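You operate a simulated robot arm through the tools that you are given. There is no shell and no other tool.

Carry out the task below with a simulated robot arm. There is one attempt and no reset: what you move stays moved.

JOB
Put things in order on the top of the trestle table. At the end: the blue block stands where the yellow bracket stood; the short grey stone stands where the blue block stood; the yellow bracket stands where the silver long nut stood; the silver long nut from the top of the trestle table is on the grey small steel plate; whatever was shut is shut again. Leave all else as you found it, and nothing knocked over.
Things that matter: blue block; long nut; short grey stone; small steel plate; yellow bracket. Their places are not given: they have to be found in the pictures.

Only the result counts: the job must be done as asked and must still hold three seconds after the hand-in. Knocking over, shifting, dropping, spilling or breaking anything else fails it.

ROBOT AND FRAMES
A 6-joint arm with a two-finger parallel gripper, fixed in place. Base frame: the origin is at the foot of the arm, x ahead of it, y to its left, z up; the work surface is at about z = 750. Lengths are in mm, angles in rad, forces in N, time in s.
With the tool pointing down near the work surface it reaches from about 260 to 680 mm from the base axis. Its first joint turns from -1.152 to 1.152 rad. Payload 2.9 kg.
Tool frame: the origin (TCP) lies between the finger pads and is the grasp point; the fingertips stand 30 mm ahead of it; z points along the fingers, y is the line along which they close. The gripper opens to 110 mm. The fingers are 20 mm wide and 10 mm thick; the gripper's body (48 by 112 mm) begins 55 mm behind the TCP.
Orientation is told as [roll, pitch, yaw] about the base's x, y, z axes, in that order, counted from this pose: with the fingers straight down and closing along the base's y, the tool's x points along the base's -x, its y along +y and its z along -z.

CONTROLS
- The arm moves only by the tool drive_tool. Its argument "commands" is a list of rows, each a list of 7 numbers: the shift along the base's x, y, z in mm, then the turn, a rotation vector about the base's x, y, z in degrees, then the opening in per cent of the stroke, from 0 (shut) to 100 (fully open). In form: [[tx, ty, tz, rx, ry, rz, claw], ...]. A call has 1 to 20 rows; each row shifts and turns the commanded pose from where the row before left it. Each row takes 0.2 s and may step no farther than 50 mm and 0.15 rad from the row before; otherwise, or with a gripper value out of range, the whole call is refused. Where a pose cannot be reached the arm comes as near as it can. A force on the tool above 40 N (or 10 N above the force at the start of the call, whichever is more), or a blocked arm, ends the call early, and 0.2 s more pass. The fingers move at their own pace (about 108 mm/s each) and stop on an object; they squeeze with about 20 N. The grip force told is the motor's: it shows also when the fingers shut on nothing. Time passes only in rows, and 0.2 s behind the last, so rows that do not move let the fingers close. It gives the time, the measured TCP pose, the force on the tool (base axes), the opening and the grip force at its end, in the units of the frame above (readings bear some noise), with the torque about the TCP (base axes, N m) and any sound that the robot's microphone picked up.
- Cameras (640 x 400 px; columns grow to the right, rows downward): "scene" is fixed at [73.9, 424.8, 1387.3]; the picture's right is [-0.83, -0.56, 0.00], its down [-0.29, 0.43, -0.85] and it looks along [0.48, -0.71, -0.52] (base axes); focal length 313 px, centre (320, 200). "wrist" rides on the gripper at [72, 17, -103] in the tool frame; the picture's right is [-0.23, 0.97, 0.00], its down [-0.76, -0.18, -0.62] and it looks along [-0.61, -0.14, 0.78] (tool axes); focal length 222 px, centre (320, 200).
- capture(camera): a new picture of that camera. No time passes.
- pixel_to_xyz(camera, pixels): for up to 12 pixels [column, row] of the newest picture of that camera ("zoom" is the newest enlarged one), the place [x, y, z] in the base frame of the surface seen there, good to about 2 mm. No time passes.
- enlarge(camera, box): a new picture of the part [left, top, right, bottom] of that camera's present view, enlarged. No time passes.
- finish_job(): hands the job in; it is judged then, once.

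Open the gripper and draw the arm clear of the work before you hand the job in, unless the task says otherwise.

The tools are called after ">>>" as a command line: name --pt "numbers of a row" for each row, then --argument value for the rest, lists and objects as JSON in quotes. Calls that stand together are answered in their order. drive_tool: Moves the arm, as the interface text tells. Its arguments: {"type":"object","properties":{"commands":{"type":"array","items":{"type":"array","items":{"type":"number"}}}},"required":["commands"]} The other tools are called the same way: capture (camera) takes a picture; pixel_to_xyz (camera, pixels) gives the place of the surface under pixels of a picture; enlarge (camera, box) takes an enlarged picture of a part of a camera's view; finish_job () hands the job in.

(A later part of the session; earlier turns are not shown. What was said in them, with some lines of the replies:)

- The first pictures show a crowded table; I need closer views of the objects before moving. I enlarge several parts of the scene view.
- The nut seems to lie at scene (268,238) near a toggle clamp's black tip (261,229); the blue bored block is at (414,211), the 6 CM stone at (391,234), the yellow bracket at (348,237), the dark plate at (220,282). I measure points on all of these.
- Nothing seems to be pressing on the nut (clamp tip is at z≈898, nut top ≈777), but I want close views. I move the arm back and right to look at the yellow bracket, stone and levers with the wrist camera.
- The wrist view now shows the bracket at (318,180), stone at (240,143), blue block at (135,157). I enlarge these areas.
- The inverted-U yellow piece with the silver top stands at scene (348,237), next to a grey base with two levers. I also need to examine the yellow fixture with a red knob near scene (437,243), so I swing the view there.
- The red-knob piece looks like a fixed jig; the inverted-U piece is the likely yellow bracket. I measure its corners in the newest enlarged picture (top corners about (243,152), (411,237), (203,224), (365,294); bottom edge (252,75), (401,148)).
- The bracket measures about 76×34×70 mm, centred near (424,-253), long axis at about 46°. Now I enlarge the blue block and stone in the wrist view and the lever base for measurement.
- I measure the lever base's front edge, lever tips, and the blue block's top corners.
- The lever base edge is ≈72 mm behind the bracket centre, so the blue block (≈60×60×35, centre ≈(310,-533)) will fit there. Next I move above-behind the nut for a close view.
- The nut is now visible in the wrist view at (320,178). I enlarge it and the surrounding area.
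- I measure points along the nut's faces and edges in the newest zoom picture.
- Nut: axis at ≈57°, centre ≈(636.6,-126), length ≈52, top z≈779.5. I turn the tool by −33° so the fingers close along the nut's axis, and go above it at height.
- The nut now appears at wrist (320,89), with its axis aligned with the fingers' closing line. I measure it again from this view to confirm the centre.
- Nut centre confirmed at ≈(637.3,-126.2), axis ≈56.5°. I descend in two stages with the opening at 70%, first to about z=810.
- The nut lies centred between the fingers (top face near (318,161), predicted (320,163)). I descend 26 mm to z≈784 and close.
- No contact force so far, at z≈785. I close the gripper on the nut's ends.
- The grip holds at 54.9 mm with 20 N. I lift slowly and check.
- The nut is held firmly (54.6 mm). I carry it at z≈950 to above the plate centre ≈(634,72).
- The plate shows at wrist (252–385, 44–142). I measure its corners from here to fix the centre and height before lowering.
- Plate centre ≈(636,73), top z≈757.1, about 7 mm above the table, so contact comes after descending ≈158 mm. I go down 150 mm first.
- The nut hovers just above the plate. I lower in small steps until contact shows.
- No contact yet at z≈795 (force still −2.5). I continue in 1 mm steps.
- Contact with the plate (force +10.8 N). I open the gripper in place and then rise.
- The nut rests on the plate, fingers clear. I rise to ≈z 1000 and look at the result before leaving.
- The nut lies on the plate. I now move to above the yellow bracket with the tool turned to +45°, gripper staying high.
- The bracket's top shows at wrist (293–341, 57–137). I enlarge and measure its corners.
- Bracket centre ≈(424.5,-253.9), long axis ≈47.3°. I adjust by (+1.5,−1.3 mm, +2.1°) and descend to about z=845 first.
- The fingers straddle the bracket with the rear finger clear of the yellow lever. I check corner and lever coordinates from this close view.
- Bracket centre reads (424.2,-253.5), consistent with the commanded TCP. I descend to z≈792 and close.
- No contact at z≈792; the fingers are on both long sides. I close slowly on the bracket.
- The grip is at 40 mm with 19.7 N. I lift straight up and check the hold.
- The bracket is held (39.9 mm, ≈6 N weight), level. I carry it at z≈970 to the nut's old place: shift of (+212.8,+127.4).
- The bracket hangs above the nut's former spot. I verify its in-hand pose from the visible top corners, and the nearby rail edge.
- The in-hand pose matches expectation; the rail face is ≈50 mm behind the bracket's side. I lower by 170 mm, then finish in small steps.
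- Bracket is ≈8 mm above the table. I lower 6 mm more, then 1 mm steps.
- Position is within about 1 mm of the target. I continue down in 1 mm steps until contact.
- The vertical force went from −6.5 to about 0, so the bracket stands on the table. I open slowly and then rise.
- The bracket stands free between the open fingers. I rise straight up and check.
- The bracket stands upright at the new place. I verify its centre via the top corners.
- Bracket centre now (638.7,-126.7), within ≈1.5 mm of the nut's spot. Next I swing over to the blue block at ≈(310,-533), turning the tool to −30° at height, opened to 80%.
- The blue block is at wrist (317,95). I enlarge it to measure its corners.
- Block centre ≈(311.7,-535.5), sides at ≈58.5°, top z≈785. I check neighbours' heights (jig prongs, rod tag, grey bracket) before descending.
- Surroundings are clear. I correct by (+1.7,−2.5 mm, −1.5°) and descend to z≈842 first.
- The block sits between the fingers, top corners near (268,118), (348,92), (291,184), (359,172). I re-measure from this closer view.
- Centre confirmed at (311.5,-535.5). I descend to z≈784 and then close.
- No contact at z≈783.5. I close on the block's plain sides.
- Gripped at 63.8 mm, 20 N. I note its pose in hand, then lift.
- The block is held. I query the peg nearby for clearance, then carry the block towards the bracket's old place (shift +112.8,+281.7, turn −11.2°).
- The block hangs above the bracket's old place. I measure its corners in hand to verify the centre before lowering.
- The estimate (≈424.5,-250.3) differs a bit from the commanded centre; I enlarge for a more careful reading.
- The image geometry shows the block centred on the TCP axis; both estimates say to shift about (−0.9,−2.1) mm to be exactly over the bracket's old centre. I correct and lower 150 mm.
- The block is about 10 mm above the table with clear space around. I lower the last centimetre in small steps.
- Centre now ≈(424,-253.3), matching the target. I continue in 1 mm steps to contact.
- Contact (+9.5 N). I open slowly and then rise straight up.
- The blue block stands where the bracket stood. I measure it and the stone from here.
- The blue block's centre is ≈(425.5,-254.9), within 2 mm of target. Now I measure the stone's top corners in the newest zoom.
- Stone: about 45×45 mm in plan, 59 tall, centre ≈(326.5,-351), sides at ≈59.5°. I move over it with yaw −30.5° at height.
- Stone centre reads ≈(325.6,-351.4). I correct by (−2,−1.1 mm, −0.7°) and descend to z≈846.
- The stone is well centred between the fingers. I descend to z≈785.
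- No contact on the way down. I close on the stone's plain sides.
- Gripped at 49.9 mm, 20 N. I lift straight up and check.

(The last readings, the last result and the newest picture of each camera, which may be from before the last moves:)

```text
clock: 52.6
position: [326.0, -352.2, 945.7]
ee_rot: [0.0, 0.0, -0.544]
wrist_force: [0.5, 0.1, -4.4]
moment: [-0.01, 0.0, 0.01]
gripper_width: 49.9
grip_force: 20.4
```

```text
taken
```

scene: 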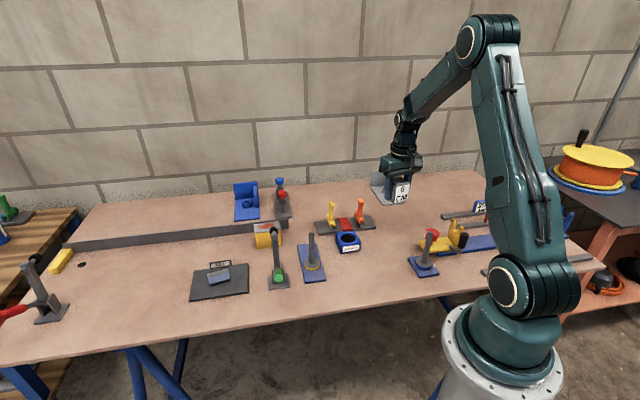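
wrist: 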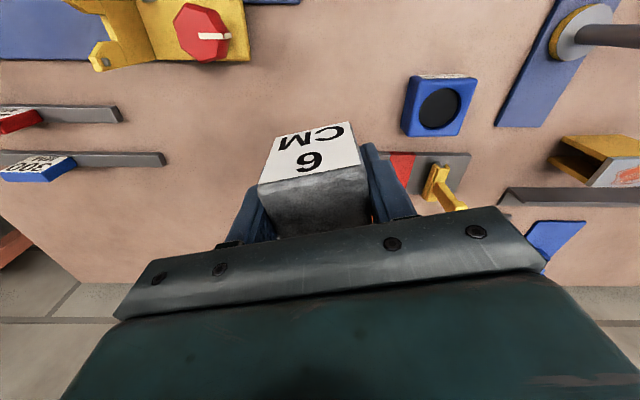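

The stone is held level. I carry it by (−13.4,−183.6) to the blue block's former place.

>>> drive_tool --pt "-2.7 -36.7 0 0 0 0 30" --pt "-2.7 -36.7 0 0 0 0 30" --pt "-2.7 -36.7 0 0 0 0 30" --pt "-2.7 -36.7 0 0 0 0 30" --pt "-2.6 -36.8 0 0 0 0 30" --pt "0 0 0 0 0 0 30"

>>> capture --camera "wrist"

>>> enlarge --camera "wrist" --box '[230, 105, 410, 255]'

```text
clock: 54.0
position: [311.4, -535.5, 944.5]
ee_rot: [0.002, 0.003, -0.543]
wrist_force: [-0.6, -0.7, -4.1]
moment: [-0.02, -0.01, -0.01]
gripper_width: 49.9
grip_force: 19.9
```

```text
taken
```

wrist: 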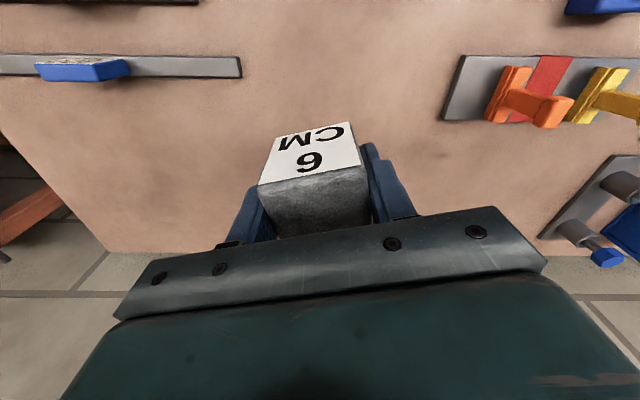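

```text
2.67 times, centred on (320, 180) of wrist
```

zoom: 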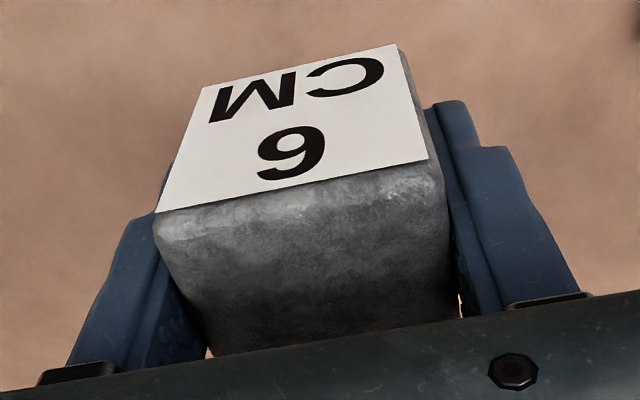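

>>> pixel_to_xyz --camera "zoom" --pixels '[[165, 222], [434, 168], [300, 192], [300, 200], [210, 340], [455, 310], [320, 270]]'

```text
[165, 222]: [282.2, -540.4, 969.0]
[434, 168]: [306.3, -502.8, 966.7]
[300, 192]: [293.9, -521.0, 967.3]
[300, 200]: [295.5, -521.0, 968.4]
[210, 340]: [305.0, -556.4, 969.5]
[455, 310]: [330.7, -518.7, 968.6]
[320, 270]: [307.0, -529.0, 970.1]
```

The stone's pose matches the blue block's former position in the same kind of close-up reading. I lower it by 150 mm.

>>> drive_tool --pt "0 0 -40 0 0 0 30" --pt "0 0 -40 0 0 0 30" --pt "0 0 -40 0 0 0 30" --pt "0 0 -30 0 0 0 30" --pt "0 0 0 0 0 0 30"

>>> enlarge --camera "scene" --box '[340, 140, 490, 280]'

>>> capture --camera "wrist"

```text
clock: 55.2
position: [312.4, -537.3, 795.6]
ee_rot: [0.0, 0.0, -0.543]
wrist_force: [0.7, 0.3, -3.8]
moment: [0.06, 0.01, 0.02]
gripper_width: 50.1
grip_force: 20.1
```

```text
2.86 times, centred on (415, 210) of scene
```

zoom: 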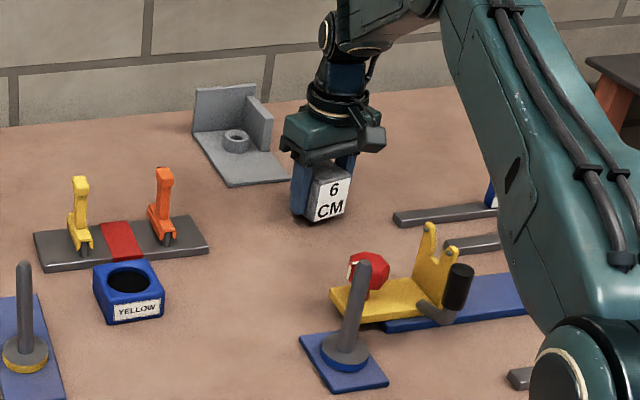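

```text
taken
```

wrist: 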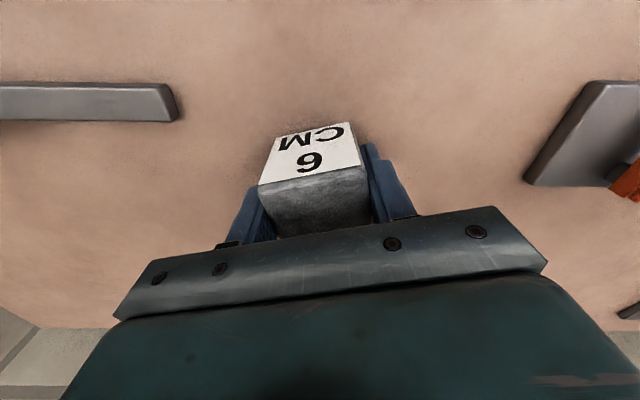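

About 10 mm above the table now. I lower in small steps.

>>> drive_tool --pt "0 0 -4 0 0 0 30" --pt "0 0 -3 0 0 0 30" --pt "0 0 -1 0 0 0 30" --pt "0 0 0 0 0 0 30"

>>> drive_tool --pt "0 0 -1 0 0 0 30" --pt "0 0 -1 0 0 0 30" --pt "0 0 0 0 0 0 30"

```text
clock: 56.2
position: [312.5, -536.2, 785.5]
ee_rot: [-0.001, 0.0, -0.544]
wrist_force: [-0.3, -0.5, -4.3]
moment: [0.0, 0.0, 0.01]
gripper_width: 50.0
grip_force: 20.4
```

```text
clock: 57.0
position: [311.9, -536.0, 784.4]
ee_rot: [0.0, 0.0, -0.543]
wrist_force: [0.6, -0.4, -3.7]
moment: [0.02, 0.0, -0.02]
gripper_width: 50.0
grip_force: 19.7
```

No contact yet (−3.7 N is only the weight). I continue in 0.7 mm steps.

>>> drive_tool --pt "0 0 -0.7 0 0 0 30" --pt "0 0 0 0 0 0 30"

```text
clock: 57.6
position: [312.2, -536.2, 784.4]
ee_rot: [0.0, 0.001, -0.544]
wrist_force: [0.6, 2.2, 1.0]
moment: [0.11, 0.04, -0.03]
gripper_width: 49.9
grip_force: 19.7
```

Contact begins (+1 N). I press 0.4 mm more, then open slowly.

>>> drive_tool --pt "0 0 -0.4 0 0 0 30" --pt "0 0 0 0 0 0 46" --pt "0 0 0 0 0 0 54" --pt "0 0 0 0 0 0 64" --pt "0 0 0 0 0 0 68" --pt "0 0 0 0 0 0 68"

>>> capture --camera "wrist"

```text
clock: 59.0
position: [311.6, -536.5, 784.7]
ee_rot: [0.0, 0.001, -0.542]
wrist_force: [-0.4, 0.3, -0.3]
moment: [0.01, -0.05, -0.02]
gripper_width: 74.8
grip_force: 0.0
```

```text
taken
```

wrist: 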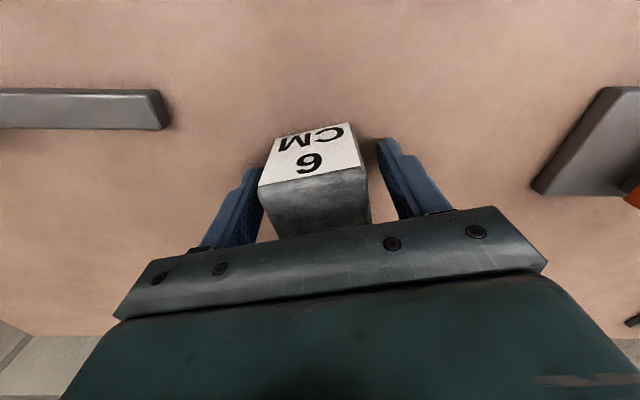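

The stone stands free. I rise straight up and check everything.

>>> drive_tool --pt "0 0 15 0 0 0 68" --pt "0 0 35 0 0 0 68" --pt "0 0 50 0 0 0 68" --pt "0 0 50 0 0 0 68" --pt "0 0 50 0 0 0 68" --pt "0 0 0 0 0 0 68"

>>> capture --camera "wrist"

>>> capture --camera "scene"

>>> enlarge --camera "wrist" --box '[270, 50, 370, 140]'

```text
clock: 60.4
position: [311.7, -536.0, 984.8]
ee_rot: [-0.001, 0.0, -0.543]
wrist_force: [-0.3, 0.5, 0.0]
moment: [-0.02, 0.0, -0.03]
gripper_width: 74.8
grip_force: 0.0
```

```text
taken
```

wrist: 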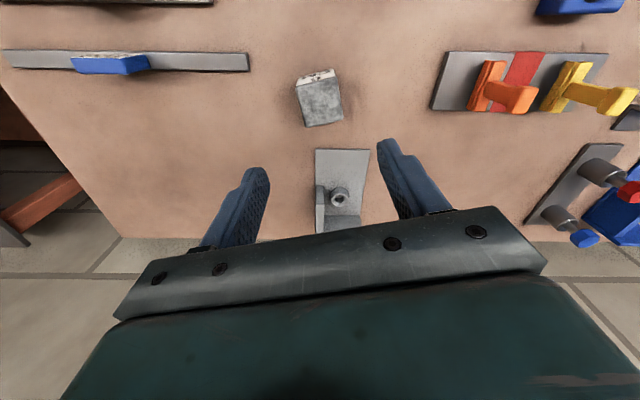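

```text
taken
```

scene: 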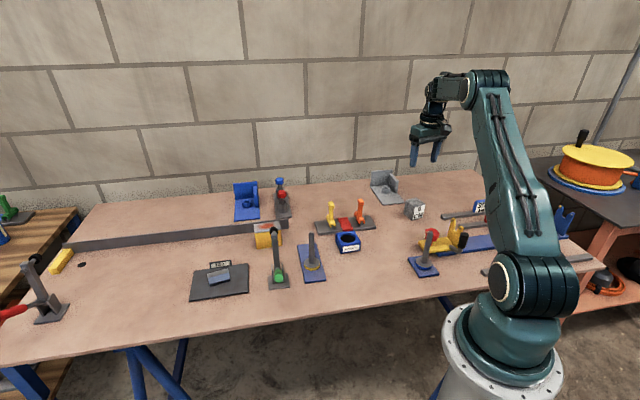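

```text
4.44 times, centred on (320, 95) of wrist
```

zoom: 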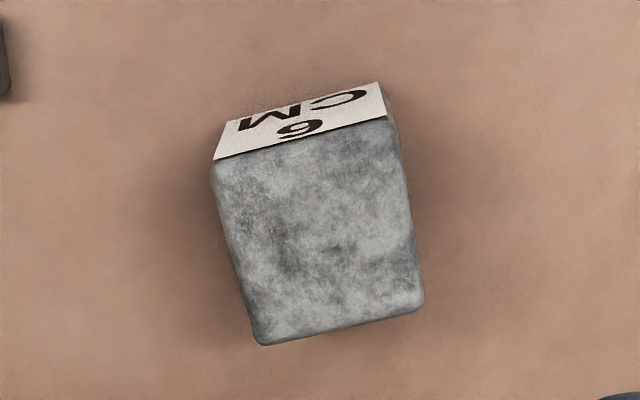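

>>> pixel_to_xyz --camera "zoom" --pixels '[[217, 168], [390, 126], [263, 338], [420, 302], [240, 255], [407, 212], [305, 148], [345, 322], [318, 235]]'

>>> enlarge --camera "scene" --box '[180, 170, 340, 310]'

>>> enlarge --camera "scene" --box '[300, 160, 500, 300]'

>>> enlarge --camera "scene" --box '[0, 180, 300, 340]'

```text
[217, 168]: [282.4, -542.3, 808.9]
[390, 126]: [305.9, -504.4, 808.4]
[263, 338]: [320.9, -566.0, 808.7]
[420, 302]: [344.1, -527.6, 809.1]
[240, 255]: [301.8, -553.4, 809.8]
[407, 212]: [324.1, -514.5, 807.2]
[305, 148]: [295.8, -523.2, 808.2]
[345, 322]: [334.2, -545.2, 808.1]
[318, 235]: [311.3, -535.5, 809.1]
```

```text
2.86 times, centred on (260, 240) of scene
```

zoom: 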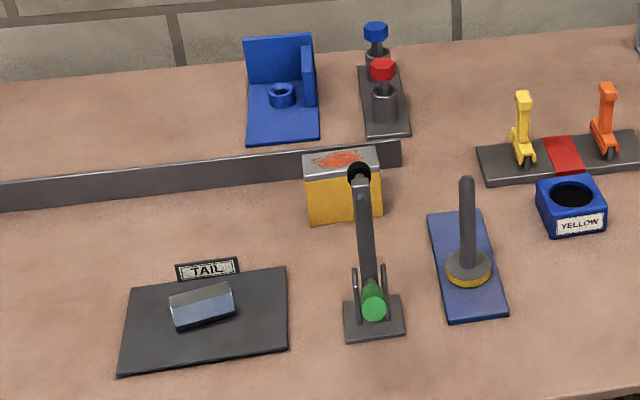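

```text
2.86 times, centred on (400, 230) of scene
```

zoom: 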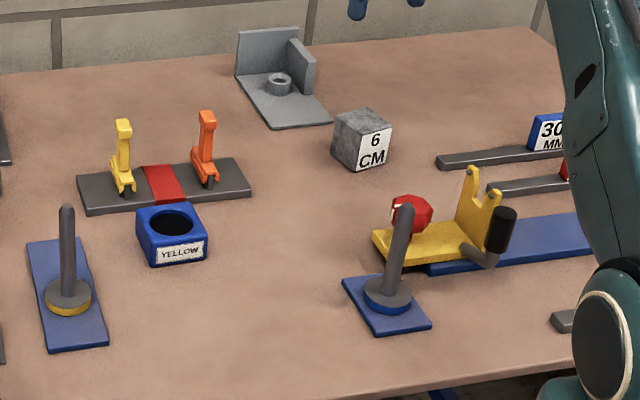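

```text
2.13 times, centred on (150, 260) of scene
```

zoom: 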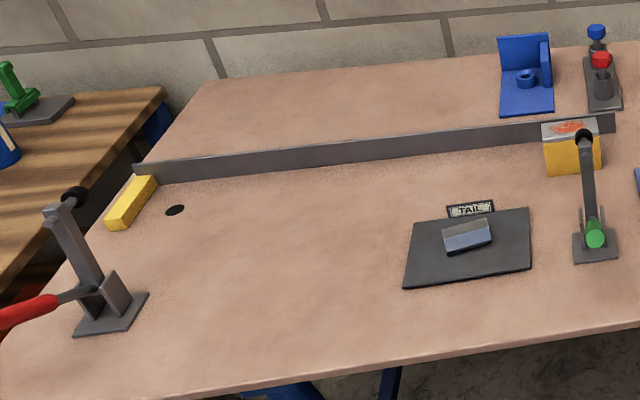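

All four pieces stand as required: stone centre ≈(313,-534.6), blue block, bracket and nut verified, and nothing else moved. I open fully and return the arm high to its starting pose, clear of the work.

>>> drive_tool --pt "5.7 41 5.6 0 0 2.6 80" --pt "5.7 41 5.6 0 0 2.6 100" --pt "5.7 41 5.6 0 0 2.6 100" --pt "5.7 41 5.6 0 0 2.6 100" --pt "5.7 41 5.6 0 0 2.6 100" --pt "5.7 41 5.6 0 0 2.6 100" --pt "5.7 41 5.6 0 0 2.6 100" --pt "5.7 41 5.6 0 0 2.6 100" --pt "5.7 41 5.6 0 0 2.6 100" --pt "5.7 41 5.6 0 0 2.6 100" --pt "5.7 41 5.6 0 0 2.6 100" --pt "5.7 41 5.6 0 0 2.6 100" --pt "0 0 0 0 0 0 100" --pt "0 0 0 0 0 0 100"

>>> capture --camera "scene"

>>> capture --camera "wrist"

>>> enlarge --camera "scene" --box '[180, 160, 480, 310]'

```text
clock: 63.4
position: [380.9, -44.0, 1050.6]
ee_rot: [0.0, 0.001, 0.001]
wrist_force: [-0.3, 1.1, 0.7]
moment: [-0.04, 0.0, 0.02]
gripper_width: 110.1
grip_force: 0.0
```

```text
taken
```

scene: 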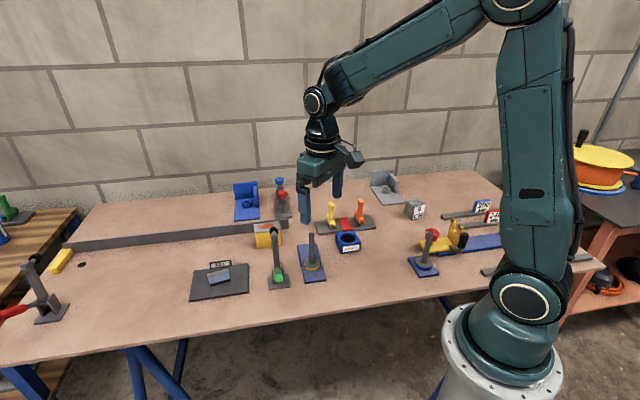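

```text
taken
```

wrist: 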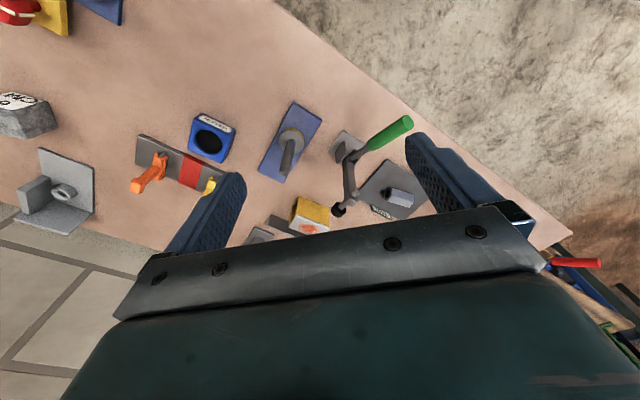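

```text
2.13 times, centred on (330, 235) of scene
```

zoom: 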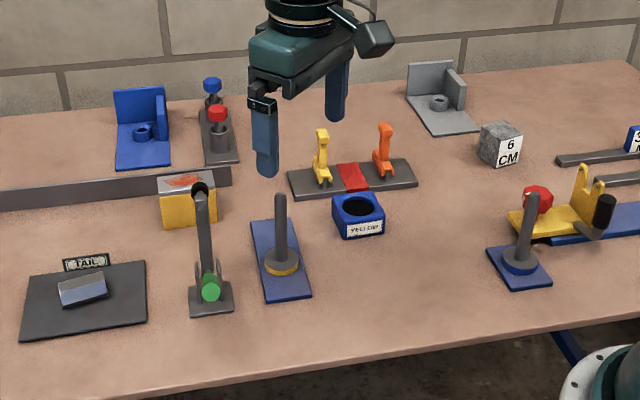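

The arm is back at its start pose with the gripper open. The scene shows the nut on the plate (218,279), the bracket at the nut's place (268,236), the blue block at the bracket's place (348,241) and the stone at the blue block's place (414,209), with all else unchanged. I hand the job in.

>>> finish_job

```text
The job is handed in.
```

The job is handed in. By my final measurements, each of the three table pieces stands within about 2 mm of its target spot, and the nut lies at about the middle of the plate:

| Piece | Where it is now |
|---|---|
| Silver long nut | On the grey steel plate marked "TAIL" |
| Yellow bracket | Where the nut stood |
| Blue block | Where the bracket stood |
| Short grey stone | Where the blue block stood |

Three of the names in the job I had to settle from the pictures:
- **Yellow bracket:** I took this to be the inverted-U piece with the silver top, not the yellow jig with the red knob.
- **Blue block:** I took this to be the bored blue block, even though its label reads "YELLOW".
- **Short grey stone:** I took this to be the one labelled "6 CM".

I did not open anything, so there was nothing to shut again. The last pictures show everything else as it was and nothing knocked over. The arm is back at its starting pose with the gripper open.
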